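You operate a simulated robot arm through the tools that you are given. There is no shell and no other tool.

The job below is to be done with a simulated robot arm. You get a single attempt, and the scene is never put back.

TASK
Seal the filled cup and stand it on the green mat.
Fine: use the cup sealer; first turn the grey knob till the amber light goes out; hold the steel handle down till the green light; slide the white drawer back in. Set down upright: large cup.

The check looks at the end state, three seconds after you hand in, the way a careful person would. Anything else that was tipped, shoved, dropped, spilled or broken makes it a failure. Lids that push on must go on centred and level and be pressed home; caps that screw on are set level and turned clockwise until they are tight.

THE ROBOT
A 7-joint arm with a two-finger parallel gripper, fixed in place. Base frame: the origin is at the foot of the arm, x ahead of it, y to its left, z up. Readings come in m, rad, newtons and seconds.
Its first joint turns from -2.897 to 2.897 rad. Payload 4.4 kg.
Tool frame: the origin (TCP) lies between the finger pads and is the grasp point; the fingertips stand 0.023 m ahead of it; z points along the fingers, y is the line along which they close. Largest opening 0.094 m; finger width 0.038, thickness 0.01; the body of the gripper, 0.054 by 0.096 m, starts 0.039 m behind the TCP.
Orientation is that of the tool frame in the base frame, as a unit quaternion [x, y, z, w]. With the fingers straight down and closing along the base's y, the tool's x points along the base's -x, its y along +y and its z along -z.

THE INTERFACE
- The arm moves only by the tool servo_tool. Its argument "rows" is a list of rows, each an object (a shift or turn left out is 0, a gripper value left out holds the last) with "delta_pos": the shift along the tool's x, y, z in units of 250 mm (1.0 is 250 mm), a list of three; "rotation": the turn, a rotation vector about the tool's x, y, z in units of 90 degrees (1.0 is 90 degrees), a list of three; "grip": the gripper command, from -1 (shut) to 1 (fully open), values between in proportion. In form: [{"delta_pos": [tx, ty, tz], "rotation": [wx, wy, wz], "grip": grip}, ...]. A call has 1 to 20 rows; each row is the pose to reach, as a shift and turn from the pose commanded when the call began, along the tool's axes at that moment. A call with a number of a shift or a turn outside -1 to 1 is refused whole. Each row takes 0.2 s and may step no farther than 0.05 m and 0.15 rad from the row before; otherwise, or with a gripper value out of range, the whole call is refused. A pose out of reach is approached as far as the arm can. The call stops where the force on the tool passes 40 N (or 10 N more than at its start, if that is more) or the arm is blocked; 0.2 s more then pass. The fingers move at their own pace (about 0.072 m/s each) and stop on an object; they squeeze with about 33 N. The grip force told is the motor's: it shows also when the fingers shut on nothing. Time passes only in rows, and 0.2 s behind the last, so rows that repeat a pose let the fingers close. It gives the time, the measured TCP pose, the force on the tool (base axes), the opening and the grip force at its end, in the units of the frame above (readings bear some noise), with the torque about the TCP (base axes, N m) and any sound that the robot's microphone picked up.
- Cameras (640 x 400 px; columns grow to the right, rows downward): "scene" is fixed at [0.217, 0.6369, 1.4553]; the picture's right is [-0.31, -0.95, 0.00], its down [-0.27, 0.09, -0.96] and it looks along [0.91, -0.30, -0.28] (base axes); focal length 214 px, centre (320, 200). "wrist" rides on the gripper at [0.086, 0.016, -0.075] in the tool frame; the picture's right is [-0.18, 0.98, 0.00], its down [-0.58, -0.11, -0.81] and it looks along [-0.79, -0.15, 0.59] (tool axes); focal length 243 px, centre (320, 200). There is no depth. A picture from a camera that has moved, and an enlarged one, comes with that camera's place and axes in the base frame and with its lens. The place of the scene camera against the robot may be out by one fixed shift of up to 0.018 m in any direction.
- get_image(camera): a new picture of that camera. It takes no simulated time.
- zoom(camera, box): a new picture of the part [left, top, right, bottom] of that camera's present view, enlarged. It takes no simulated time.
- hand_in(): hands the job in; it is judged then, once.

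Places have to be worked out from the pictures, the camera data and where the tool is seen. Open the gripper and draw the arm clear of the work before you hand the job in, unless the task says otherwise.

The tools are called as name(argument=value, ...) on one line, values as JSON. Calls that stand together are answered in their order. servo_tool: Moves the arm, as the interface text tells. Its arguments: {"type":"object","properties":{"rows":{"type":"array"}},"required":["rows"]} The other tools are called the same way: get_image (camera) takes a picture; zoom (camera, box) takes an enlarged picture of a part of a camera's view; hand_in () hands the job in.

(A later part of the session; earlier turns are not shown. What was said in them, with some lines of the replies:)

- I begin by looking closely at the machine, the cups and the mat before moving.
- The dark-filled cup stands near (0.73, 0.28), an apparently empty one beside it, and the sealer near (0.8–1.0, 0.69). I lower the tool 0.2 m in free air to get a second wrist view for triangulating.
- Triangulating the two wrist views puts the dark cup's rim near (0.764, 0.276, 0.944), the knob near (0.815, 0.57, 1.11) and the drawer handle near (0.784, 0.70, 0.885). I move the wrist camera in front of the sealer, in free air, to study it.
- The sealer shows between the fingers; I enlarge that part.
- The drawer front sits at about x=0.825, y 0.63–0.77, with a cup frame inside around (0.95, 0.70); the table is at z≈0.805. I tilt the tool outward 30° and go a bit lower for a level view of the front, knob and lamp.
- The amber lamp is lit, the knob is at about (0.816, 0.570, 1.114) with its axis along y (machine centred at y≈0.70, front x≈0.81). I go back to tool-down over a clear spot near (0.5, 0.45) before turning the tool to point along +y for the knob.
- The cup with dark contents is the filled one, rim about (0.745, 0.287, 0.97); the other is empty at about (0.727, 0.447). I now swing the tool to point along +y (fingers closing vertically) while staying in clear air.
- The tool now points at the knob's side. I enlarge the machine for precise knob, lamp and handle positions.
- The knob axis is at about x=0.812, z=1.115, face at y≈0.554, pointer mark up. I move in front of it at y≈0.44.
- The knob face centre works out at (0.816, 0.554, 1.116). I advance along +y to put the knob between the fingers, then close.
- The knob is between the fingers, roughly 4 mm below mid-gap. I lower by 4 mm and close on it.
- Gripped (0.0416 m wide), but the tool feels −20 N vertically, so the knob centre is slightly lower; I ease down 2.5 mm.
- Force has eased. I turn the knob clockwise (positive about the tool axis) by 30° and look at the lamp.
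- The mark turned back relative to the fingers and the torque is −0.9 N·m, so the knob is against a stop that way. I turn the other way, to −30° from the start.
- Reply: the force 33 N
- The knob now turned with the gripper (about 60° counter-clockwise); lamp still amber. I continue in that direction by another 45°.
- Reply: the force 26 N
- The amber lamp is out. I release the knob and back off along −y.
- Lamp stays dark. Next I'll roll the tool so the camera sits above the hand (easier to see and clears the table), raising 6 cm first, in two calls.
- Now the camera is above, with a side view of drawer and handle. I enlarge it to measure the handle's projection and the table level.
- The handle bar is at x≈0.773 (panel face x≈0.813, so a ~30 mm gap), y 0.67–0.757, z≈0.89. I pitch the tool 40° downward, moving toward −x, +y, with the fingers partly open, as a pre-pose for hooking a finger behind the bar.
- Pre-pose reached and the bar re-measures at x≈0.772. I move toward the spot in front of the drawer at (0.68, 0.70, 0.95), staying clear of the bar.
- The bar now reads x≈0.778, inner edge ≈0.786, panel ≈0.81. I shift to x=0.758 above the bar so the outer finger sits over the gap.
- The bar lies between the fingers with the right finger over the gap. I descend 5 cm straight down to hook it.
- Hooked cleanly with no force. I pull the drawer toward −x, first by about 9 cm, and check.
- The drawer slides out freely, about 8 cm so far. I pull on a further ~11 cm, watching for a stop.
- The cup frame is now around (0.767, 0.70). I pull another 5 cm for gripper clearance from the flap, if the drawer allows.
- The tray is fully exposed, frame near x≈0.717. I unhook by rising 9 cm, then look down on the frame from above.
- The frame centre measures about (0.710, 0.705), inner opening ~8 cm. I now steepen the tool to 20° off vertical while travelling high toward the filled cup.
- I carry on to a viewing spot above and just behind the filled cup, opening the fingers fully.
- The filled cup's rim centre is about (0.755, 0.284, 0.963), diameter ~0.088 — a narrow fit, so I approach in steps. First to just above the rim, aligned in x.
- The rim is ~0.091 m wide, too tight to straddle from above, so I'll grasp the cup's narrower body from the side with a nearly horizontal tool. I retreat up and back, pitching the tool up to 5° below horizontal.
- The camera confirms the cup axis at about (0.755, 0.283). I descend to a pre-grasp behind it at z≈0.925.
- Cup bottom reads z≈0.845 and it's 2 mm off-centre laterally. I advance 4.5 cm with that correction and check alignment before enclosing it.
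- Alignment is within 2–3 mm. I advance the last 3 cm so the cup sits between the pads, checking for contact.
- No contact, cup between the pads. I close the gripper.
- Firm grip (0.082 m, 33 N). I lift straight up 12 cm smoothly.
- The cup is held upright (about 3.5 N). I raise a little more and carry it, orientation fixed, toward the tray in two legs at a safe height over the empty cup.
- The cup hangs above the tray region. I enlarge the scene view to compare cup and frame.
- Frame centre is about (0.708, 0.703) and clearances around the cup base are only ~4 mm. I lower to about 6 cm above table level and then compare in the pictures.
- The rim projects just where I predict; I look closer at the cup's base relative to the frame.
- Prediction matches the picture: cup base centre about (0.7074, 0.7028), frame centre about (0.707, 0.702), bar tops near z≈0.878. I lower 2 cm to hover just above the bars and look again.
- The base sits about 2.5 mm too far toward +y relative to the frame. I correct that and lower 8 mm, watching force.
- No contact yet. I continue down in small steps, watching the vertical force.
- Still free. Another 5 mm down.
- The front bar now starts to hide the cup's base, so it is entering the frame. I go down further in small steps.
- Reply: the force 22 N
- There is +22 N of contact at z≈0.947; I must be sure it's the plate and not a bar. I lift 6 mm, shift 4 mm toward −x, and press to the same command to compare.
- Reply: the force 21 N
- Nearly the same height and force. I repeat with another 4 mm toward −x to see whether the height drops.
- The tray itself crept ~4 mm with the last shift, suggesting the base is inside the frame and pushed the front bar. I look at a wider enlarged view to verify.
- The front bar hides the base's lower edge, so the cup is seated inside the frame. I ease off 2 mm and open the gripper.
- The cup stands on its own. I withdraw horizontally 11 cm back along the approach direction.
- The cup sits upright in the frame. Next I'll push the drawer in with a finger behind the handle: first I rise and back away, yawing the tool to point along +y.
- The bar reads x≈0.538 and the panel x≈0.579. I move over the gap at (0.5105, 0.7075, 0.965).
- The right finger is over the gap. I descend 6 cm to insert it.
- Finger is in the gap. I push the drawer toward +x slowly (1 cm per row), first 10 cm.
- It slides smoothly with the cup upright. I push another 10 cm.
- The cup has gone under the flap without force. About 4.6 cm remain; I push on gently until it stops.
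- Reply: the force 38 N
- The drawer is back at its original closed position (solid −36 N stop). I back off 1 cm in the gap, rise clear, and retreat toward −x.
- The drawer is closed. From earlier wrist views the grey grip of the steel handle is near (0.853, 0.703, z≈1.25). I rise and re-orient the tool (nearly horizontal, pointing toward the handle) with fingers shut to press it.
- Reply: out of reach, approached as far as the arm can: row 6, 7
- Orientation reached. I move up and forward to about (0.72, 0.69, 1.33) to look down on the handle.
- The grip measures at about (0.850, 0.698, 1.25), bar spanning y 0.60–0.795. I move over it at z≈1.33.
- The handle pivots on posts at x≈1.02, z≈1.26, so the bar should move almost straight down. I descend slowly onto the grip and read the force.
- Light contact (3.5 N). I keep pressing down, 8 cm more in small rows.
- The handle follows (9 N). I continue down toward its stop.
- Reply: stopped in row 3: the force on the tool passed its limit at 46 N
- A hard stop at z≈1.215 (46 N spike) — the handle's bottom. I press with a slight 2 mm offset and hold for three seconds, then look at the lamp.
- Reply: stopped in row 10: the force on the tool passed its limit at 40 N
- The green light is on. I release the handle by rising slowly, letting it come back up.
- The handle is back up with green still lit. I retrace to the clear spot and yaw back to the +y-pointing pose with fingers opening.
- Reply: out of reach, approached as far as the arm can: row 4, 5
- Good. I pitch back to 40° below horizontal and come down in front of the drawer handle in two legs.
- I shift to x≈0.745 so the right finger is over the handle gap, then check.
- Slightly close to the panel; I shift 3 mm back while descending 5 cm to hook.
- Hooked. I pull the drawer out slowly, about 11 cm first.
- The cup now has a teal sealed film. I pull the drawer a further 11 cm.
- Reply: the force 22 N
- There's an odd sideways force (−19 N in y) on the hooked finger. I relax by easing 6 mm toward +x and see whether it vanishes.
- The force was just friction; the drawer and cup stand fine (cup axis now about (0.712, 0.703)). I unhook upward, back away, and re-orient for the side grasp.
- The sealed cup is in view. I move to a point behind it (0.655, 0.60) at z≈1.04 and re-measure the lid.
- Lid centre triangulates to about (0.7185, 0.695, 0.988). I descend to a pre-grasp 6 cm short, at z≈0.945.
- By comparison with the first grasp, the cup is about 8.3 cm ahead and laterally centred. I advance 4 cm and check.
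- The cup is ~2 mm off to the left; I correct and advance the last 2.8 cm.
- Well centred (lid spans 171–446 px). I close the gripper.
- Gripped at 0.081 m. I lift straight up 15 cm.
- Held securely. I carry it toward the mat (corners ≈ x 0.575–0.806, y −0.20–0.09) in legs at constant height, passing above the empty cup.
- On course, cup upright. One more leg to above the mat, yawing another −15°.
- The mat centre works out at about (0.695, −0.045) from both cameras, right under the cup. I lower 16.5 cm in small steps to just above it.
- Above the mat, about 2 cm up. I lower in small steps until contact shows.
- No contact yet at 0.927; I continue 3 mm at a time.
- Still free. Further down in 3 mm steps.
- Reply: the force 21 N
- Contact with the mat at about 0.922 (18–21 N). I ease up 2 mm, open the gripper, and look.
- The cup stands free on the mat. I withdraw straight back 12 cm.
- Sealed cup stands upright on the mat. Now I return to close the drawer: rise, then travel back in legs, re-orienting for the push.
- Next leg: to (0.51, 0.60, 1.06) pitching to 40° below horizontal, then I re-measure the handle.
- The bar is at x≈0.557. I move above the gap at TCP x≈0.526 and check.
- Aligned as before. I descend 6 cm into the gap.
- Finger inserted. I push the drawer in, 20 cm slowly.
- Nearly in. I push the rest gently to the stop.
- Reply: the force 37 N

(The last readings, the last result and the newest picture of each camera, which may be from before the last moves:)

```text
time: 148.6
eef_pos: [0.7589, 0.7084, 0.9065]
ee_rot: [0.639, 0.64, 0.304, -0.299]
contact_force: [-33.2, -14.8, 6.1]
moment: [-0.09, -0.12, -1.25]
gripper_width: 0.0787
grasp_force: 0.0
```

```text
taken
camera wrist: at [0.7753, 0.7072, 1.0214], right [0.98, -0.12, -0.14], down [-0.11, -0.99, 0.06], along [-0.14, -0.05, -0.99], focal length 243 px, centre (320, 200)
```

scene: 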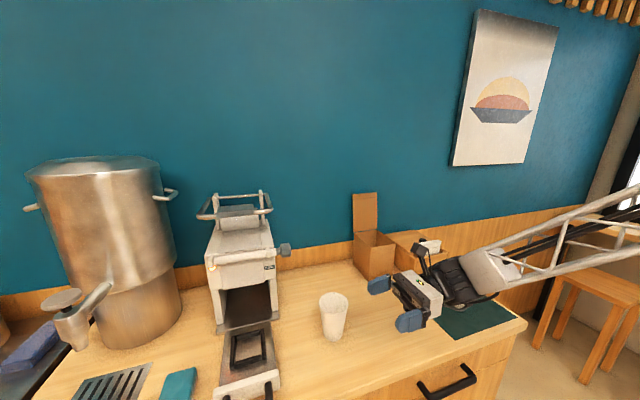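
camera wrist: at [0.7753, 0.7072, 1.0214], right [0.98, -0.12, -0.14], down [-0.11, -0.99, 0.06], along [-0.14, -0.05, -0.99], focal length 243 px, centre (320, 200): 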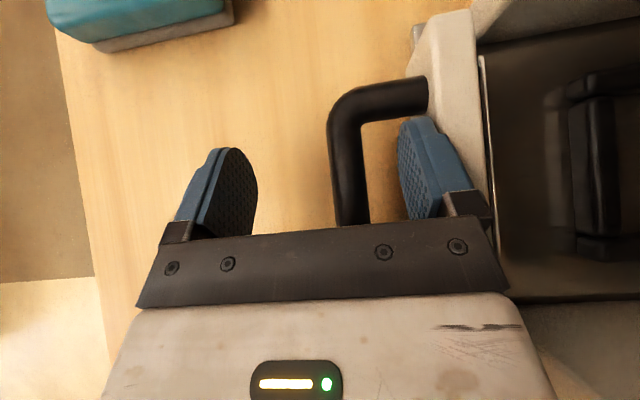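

Drawer is fully home at the same stop. I back off in the gap, rise and retreat.

servo_tool(rows=[{"delta_pos": [0, -0.03, 0]}, {"delta_pos": [0, -0.05, 0]}, {"delta_pos": [0.06, -0.05, -0.05]}, {"delta_pos": [0.13, -0.05, -0.11]}, {"delta_pos": [0.21, -0.08, -0.18]}, {"delta_pos": [0.3, -0.2, -0.26]}, {"delta_pos": [0.4, -0.35, -0.34]}, {"delta_pos": [0.5, -0.5, -0.43]}, {"delta_pos": [0.55, -0.66, -0.52]}, {"delta_pos": [0.55, -0.8, -0.6]}, {"delta_pos": [0.55, -0.8, -0.7]}, {"delta_pos": [0.55, -0.8, -0.7]}])

get_image(camera="scene")

zoom(camera="scene", box=[180, 180, 320, 340])

zoom(camera="scene", box=[380, 230, 540, 350])

```text
refused: row 8 steps farther than a row can; nothing moved
```

```text
taken
```

scene: 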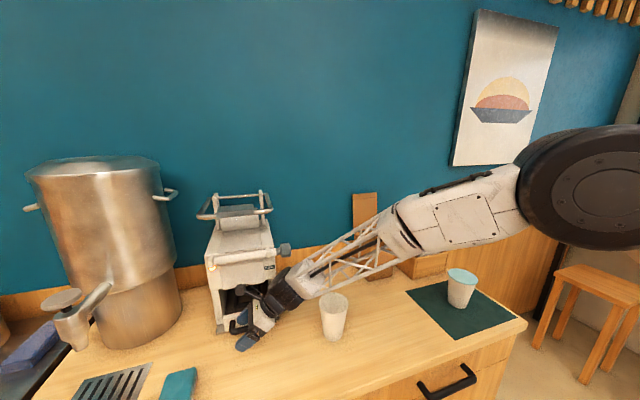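

```text
2.50 times, centred on (250, 260) of scene
camera zoom: at [0.217, 0.6369, 1.4553], right [-0.31, -0.95, 0.0], down [-0.27, 0.09, -0.96], along [0.91, -0.3, -0.28], focal length 536 px, centre (495, 50)
```

zoom: 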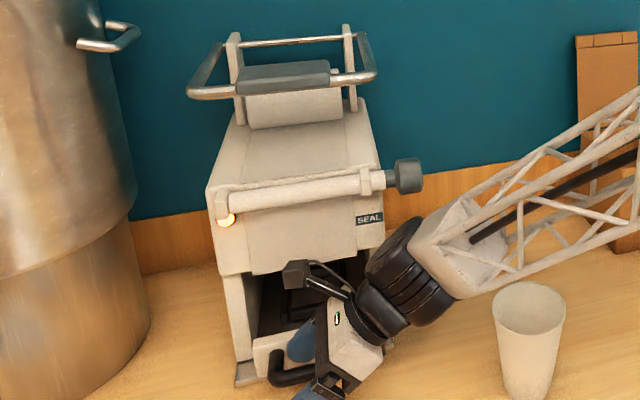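

```text
3.33 times, centred on (460, 290) of scene
camera zoom: at [0.217, 0.6369, 1.4553], right [-0.31, -0.95, 0.0], down [-0.27, 0.09, -0.96], along [0.91, -0.3, -0.28], focal length 715 px, centre (-147, -100)
```

zoom: 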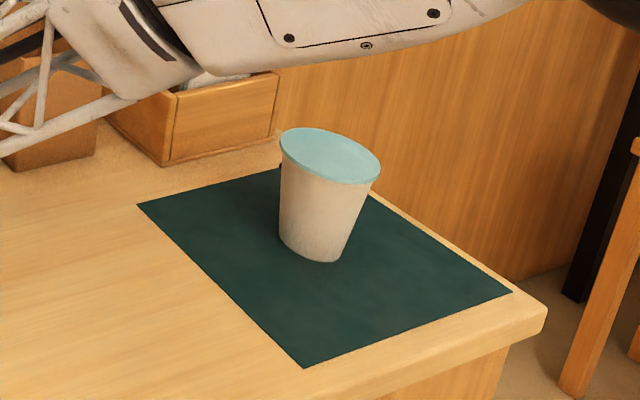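

The call was refused for too large a step, so nothing moved; the sealed cup stands on the mat. I retry the retreat with smaller steps.

servo_tool(rows=[{"delta_pos": [0, -0.03, 0]}, {"delta_pos": [0, -0.05, 0]}, {"delta_pos": [0.06, -0.05, -0.05]}, {"delta_pos": [0.13, -0.05, -0.11]}, {"delta_pos": [0.21, -0.07, -0.18]}, {"delta_pos": [0.28, -0.16, -0.23]}, {"delta_pos": [0.35, -0.27, -0.29]}, {"delta_pos": [0.42, -0.38, -0.35]}, {"delta_pos": [0.49, -0.49, -0.41]}, {"delta_pos": [0.53, -0.62, -0.47]}, {"delta_pos": [0.55, -0.75, -0.54]}, {"delta_pos": [0.55, -0.8, -0.65]}, {"delta_pos": [0.55, -0.8, -0.65]}])

get_image(camera="scene")

zoom(camera="scene", box=[180, 180, 320, 340])

get_image(camera="wrist")

```text
time: 151.4
eef_pos: [0.5593, 0.671, 1.1143]
ee_rot: [0.639, 0.64, 0.304, -0.3]
contact_force: [0.2, -0.5, -0.1]
moment: [-0.01, 0.01, -0.02]
gripper_width: 0.094
grasp_force: 0.1
```

```text
taken
```

scene: 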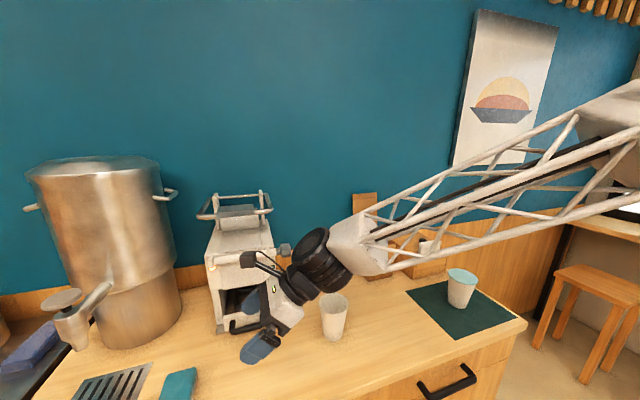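

```text
2.50 times, centred on (250, 260) of scene
camera zoom: at [0.217, 0.6369, 1.4553], right [-0.31, -0.95, 0.0], down [-0.27, 0.09, -0.96], along [0.91, -0.3, -0.28], focal length 536 px, centre (495, 50)
```

zoom: 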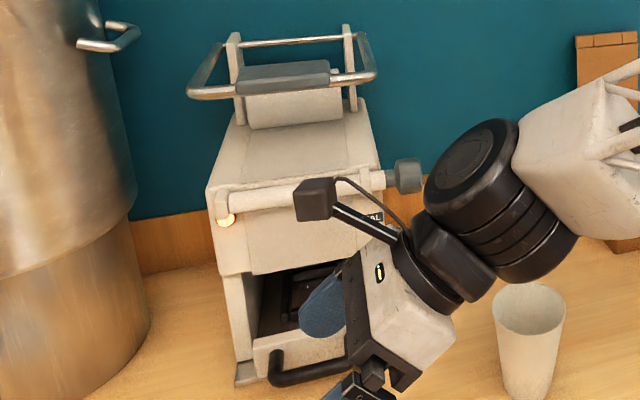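

```text
taken
camera wrist: at [0.5751, 0.668, 1.2299], right [0.98, -0.12, -0.14], down [-0.11, -0.99, 0.06], along [-0.14, -0.05, -0.99], focal length 243 px, centre (320, 200)
```

wrist: 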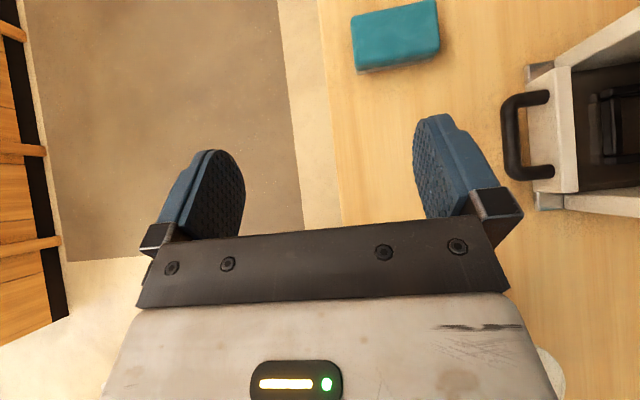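

Drawer closed, handle up, everything undisturbed; amber relit only after the sealing cycle. I draw the arm up and away and take a last look.

servo_tool(rows=[{"delta_pos": [0.05, -0.04, -0.13]}, {"delta_pos": [0.09, -0.1, -0.27]}, {"delta_pos": [0.13, -0.16, -0.41]}, {"delta_pos": [0.16, -0.22, -0.55]}, {"delta_pos": [0.19, -0.28, -0.69]}, {"delta_pos": [0.21, -0.34, -0.83]}, {"delta_pos": [0.227, -0.4, -0.974]}, {"delta_pos": [0.227, -0.4, -0.974]}, {"delta_pos": [0.227, -0.4, -0.974]}])

get_image(camera="scene")

zoom(camera="scene", box=[180, 180, 340, 340])

zoom(camera="scene", box=[420, 250, 500, 320])

```text
time: 153.4
eef_pos: [0.4567, 0.5198, 1.3137]
ee_rot: [0.638, 0.641, 0.303, -0.301]
contact_force: [0.4, 0.1, -0.5]
moment: [0.0, -0.01, -0.01]
gripper_width: 0.094
grasp_force: 0.1
```

```text
taken
```

scene: 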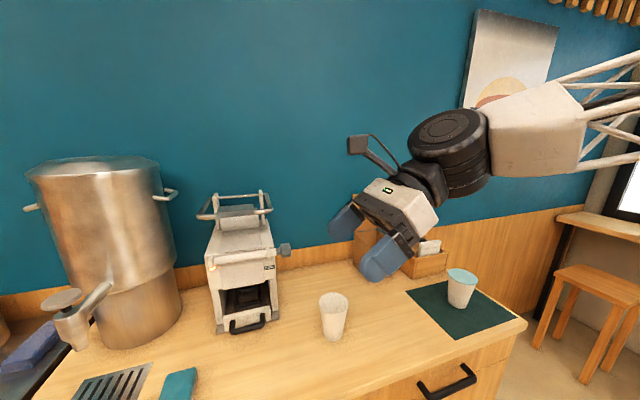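

```text
2.50 times, centred on (260, 260) of scene
camera zoom: at [0.217, 0.6369, 1.4553], right [-0.31, -0.95, 0.0], down [-0.27, 0.09, -0.96], along [0.91, -0.3, -0.28], focal length 536 px, centre (470, 50)
```

zoom: 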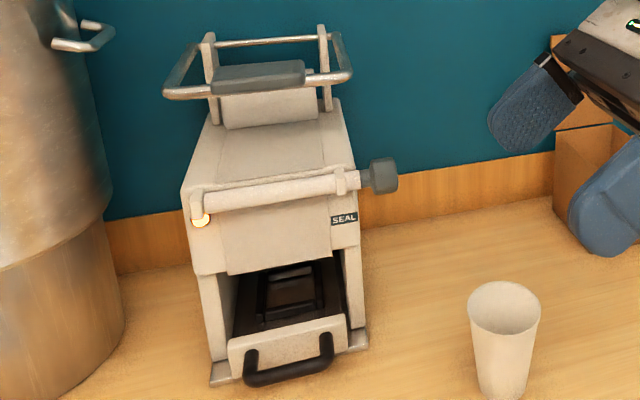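

```text
5.71 times, centred on (460, 285) of scene
camera zoom: at [0.217, 0.6369, 1.4553], right [-0.31, -0.95, 0.0], down [-0.27, 0.09, -0.96], along [0.91, -0.3, -0.28], focal length 1226 px, centre (-480, -286)
```

zoom: 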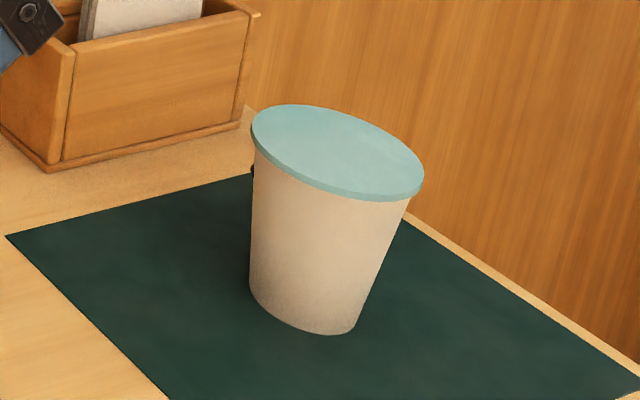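

The sealed cup stands on the green mat with its film level. The drawer is closed, the handle is up, the empty cup is untouched, and the gripper is open and clear. I hand in.

hand_in()

```text
The job is handed in.
```

The filled cup is sealed and standing upright on the green mat, and the job has been handed in. I don't have the check's verdict.

- **Knob:** I turned the grey knob counter-clockwise until the amber light went out. I first tried it about 30° clockwise, where it met a stop and slipped in the gripper.
- **Sealing:** The cup went into the drawer frame and the drawer slid in. I held the steel handle down until the green light came on; the cup came out with a teal film across the top.
- **Amber light:** It came back on when I opened the drawer to take the cup out, and it was still lit at hand-in. I took this as the machine resetting for the next cup and did not turn the knob again.
- **Drawer:** After taking the cup out, I pushed the white drawer back in to its stop.
- **Everything else:** In the last pictures the empty cup and the rest of the counter looked undisturbed. The gripper is open and the arm is clear of the work.
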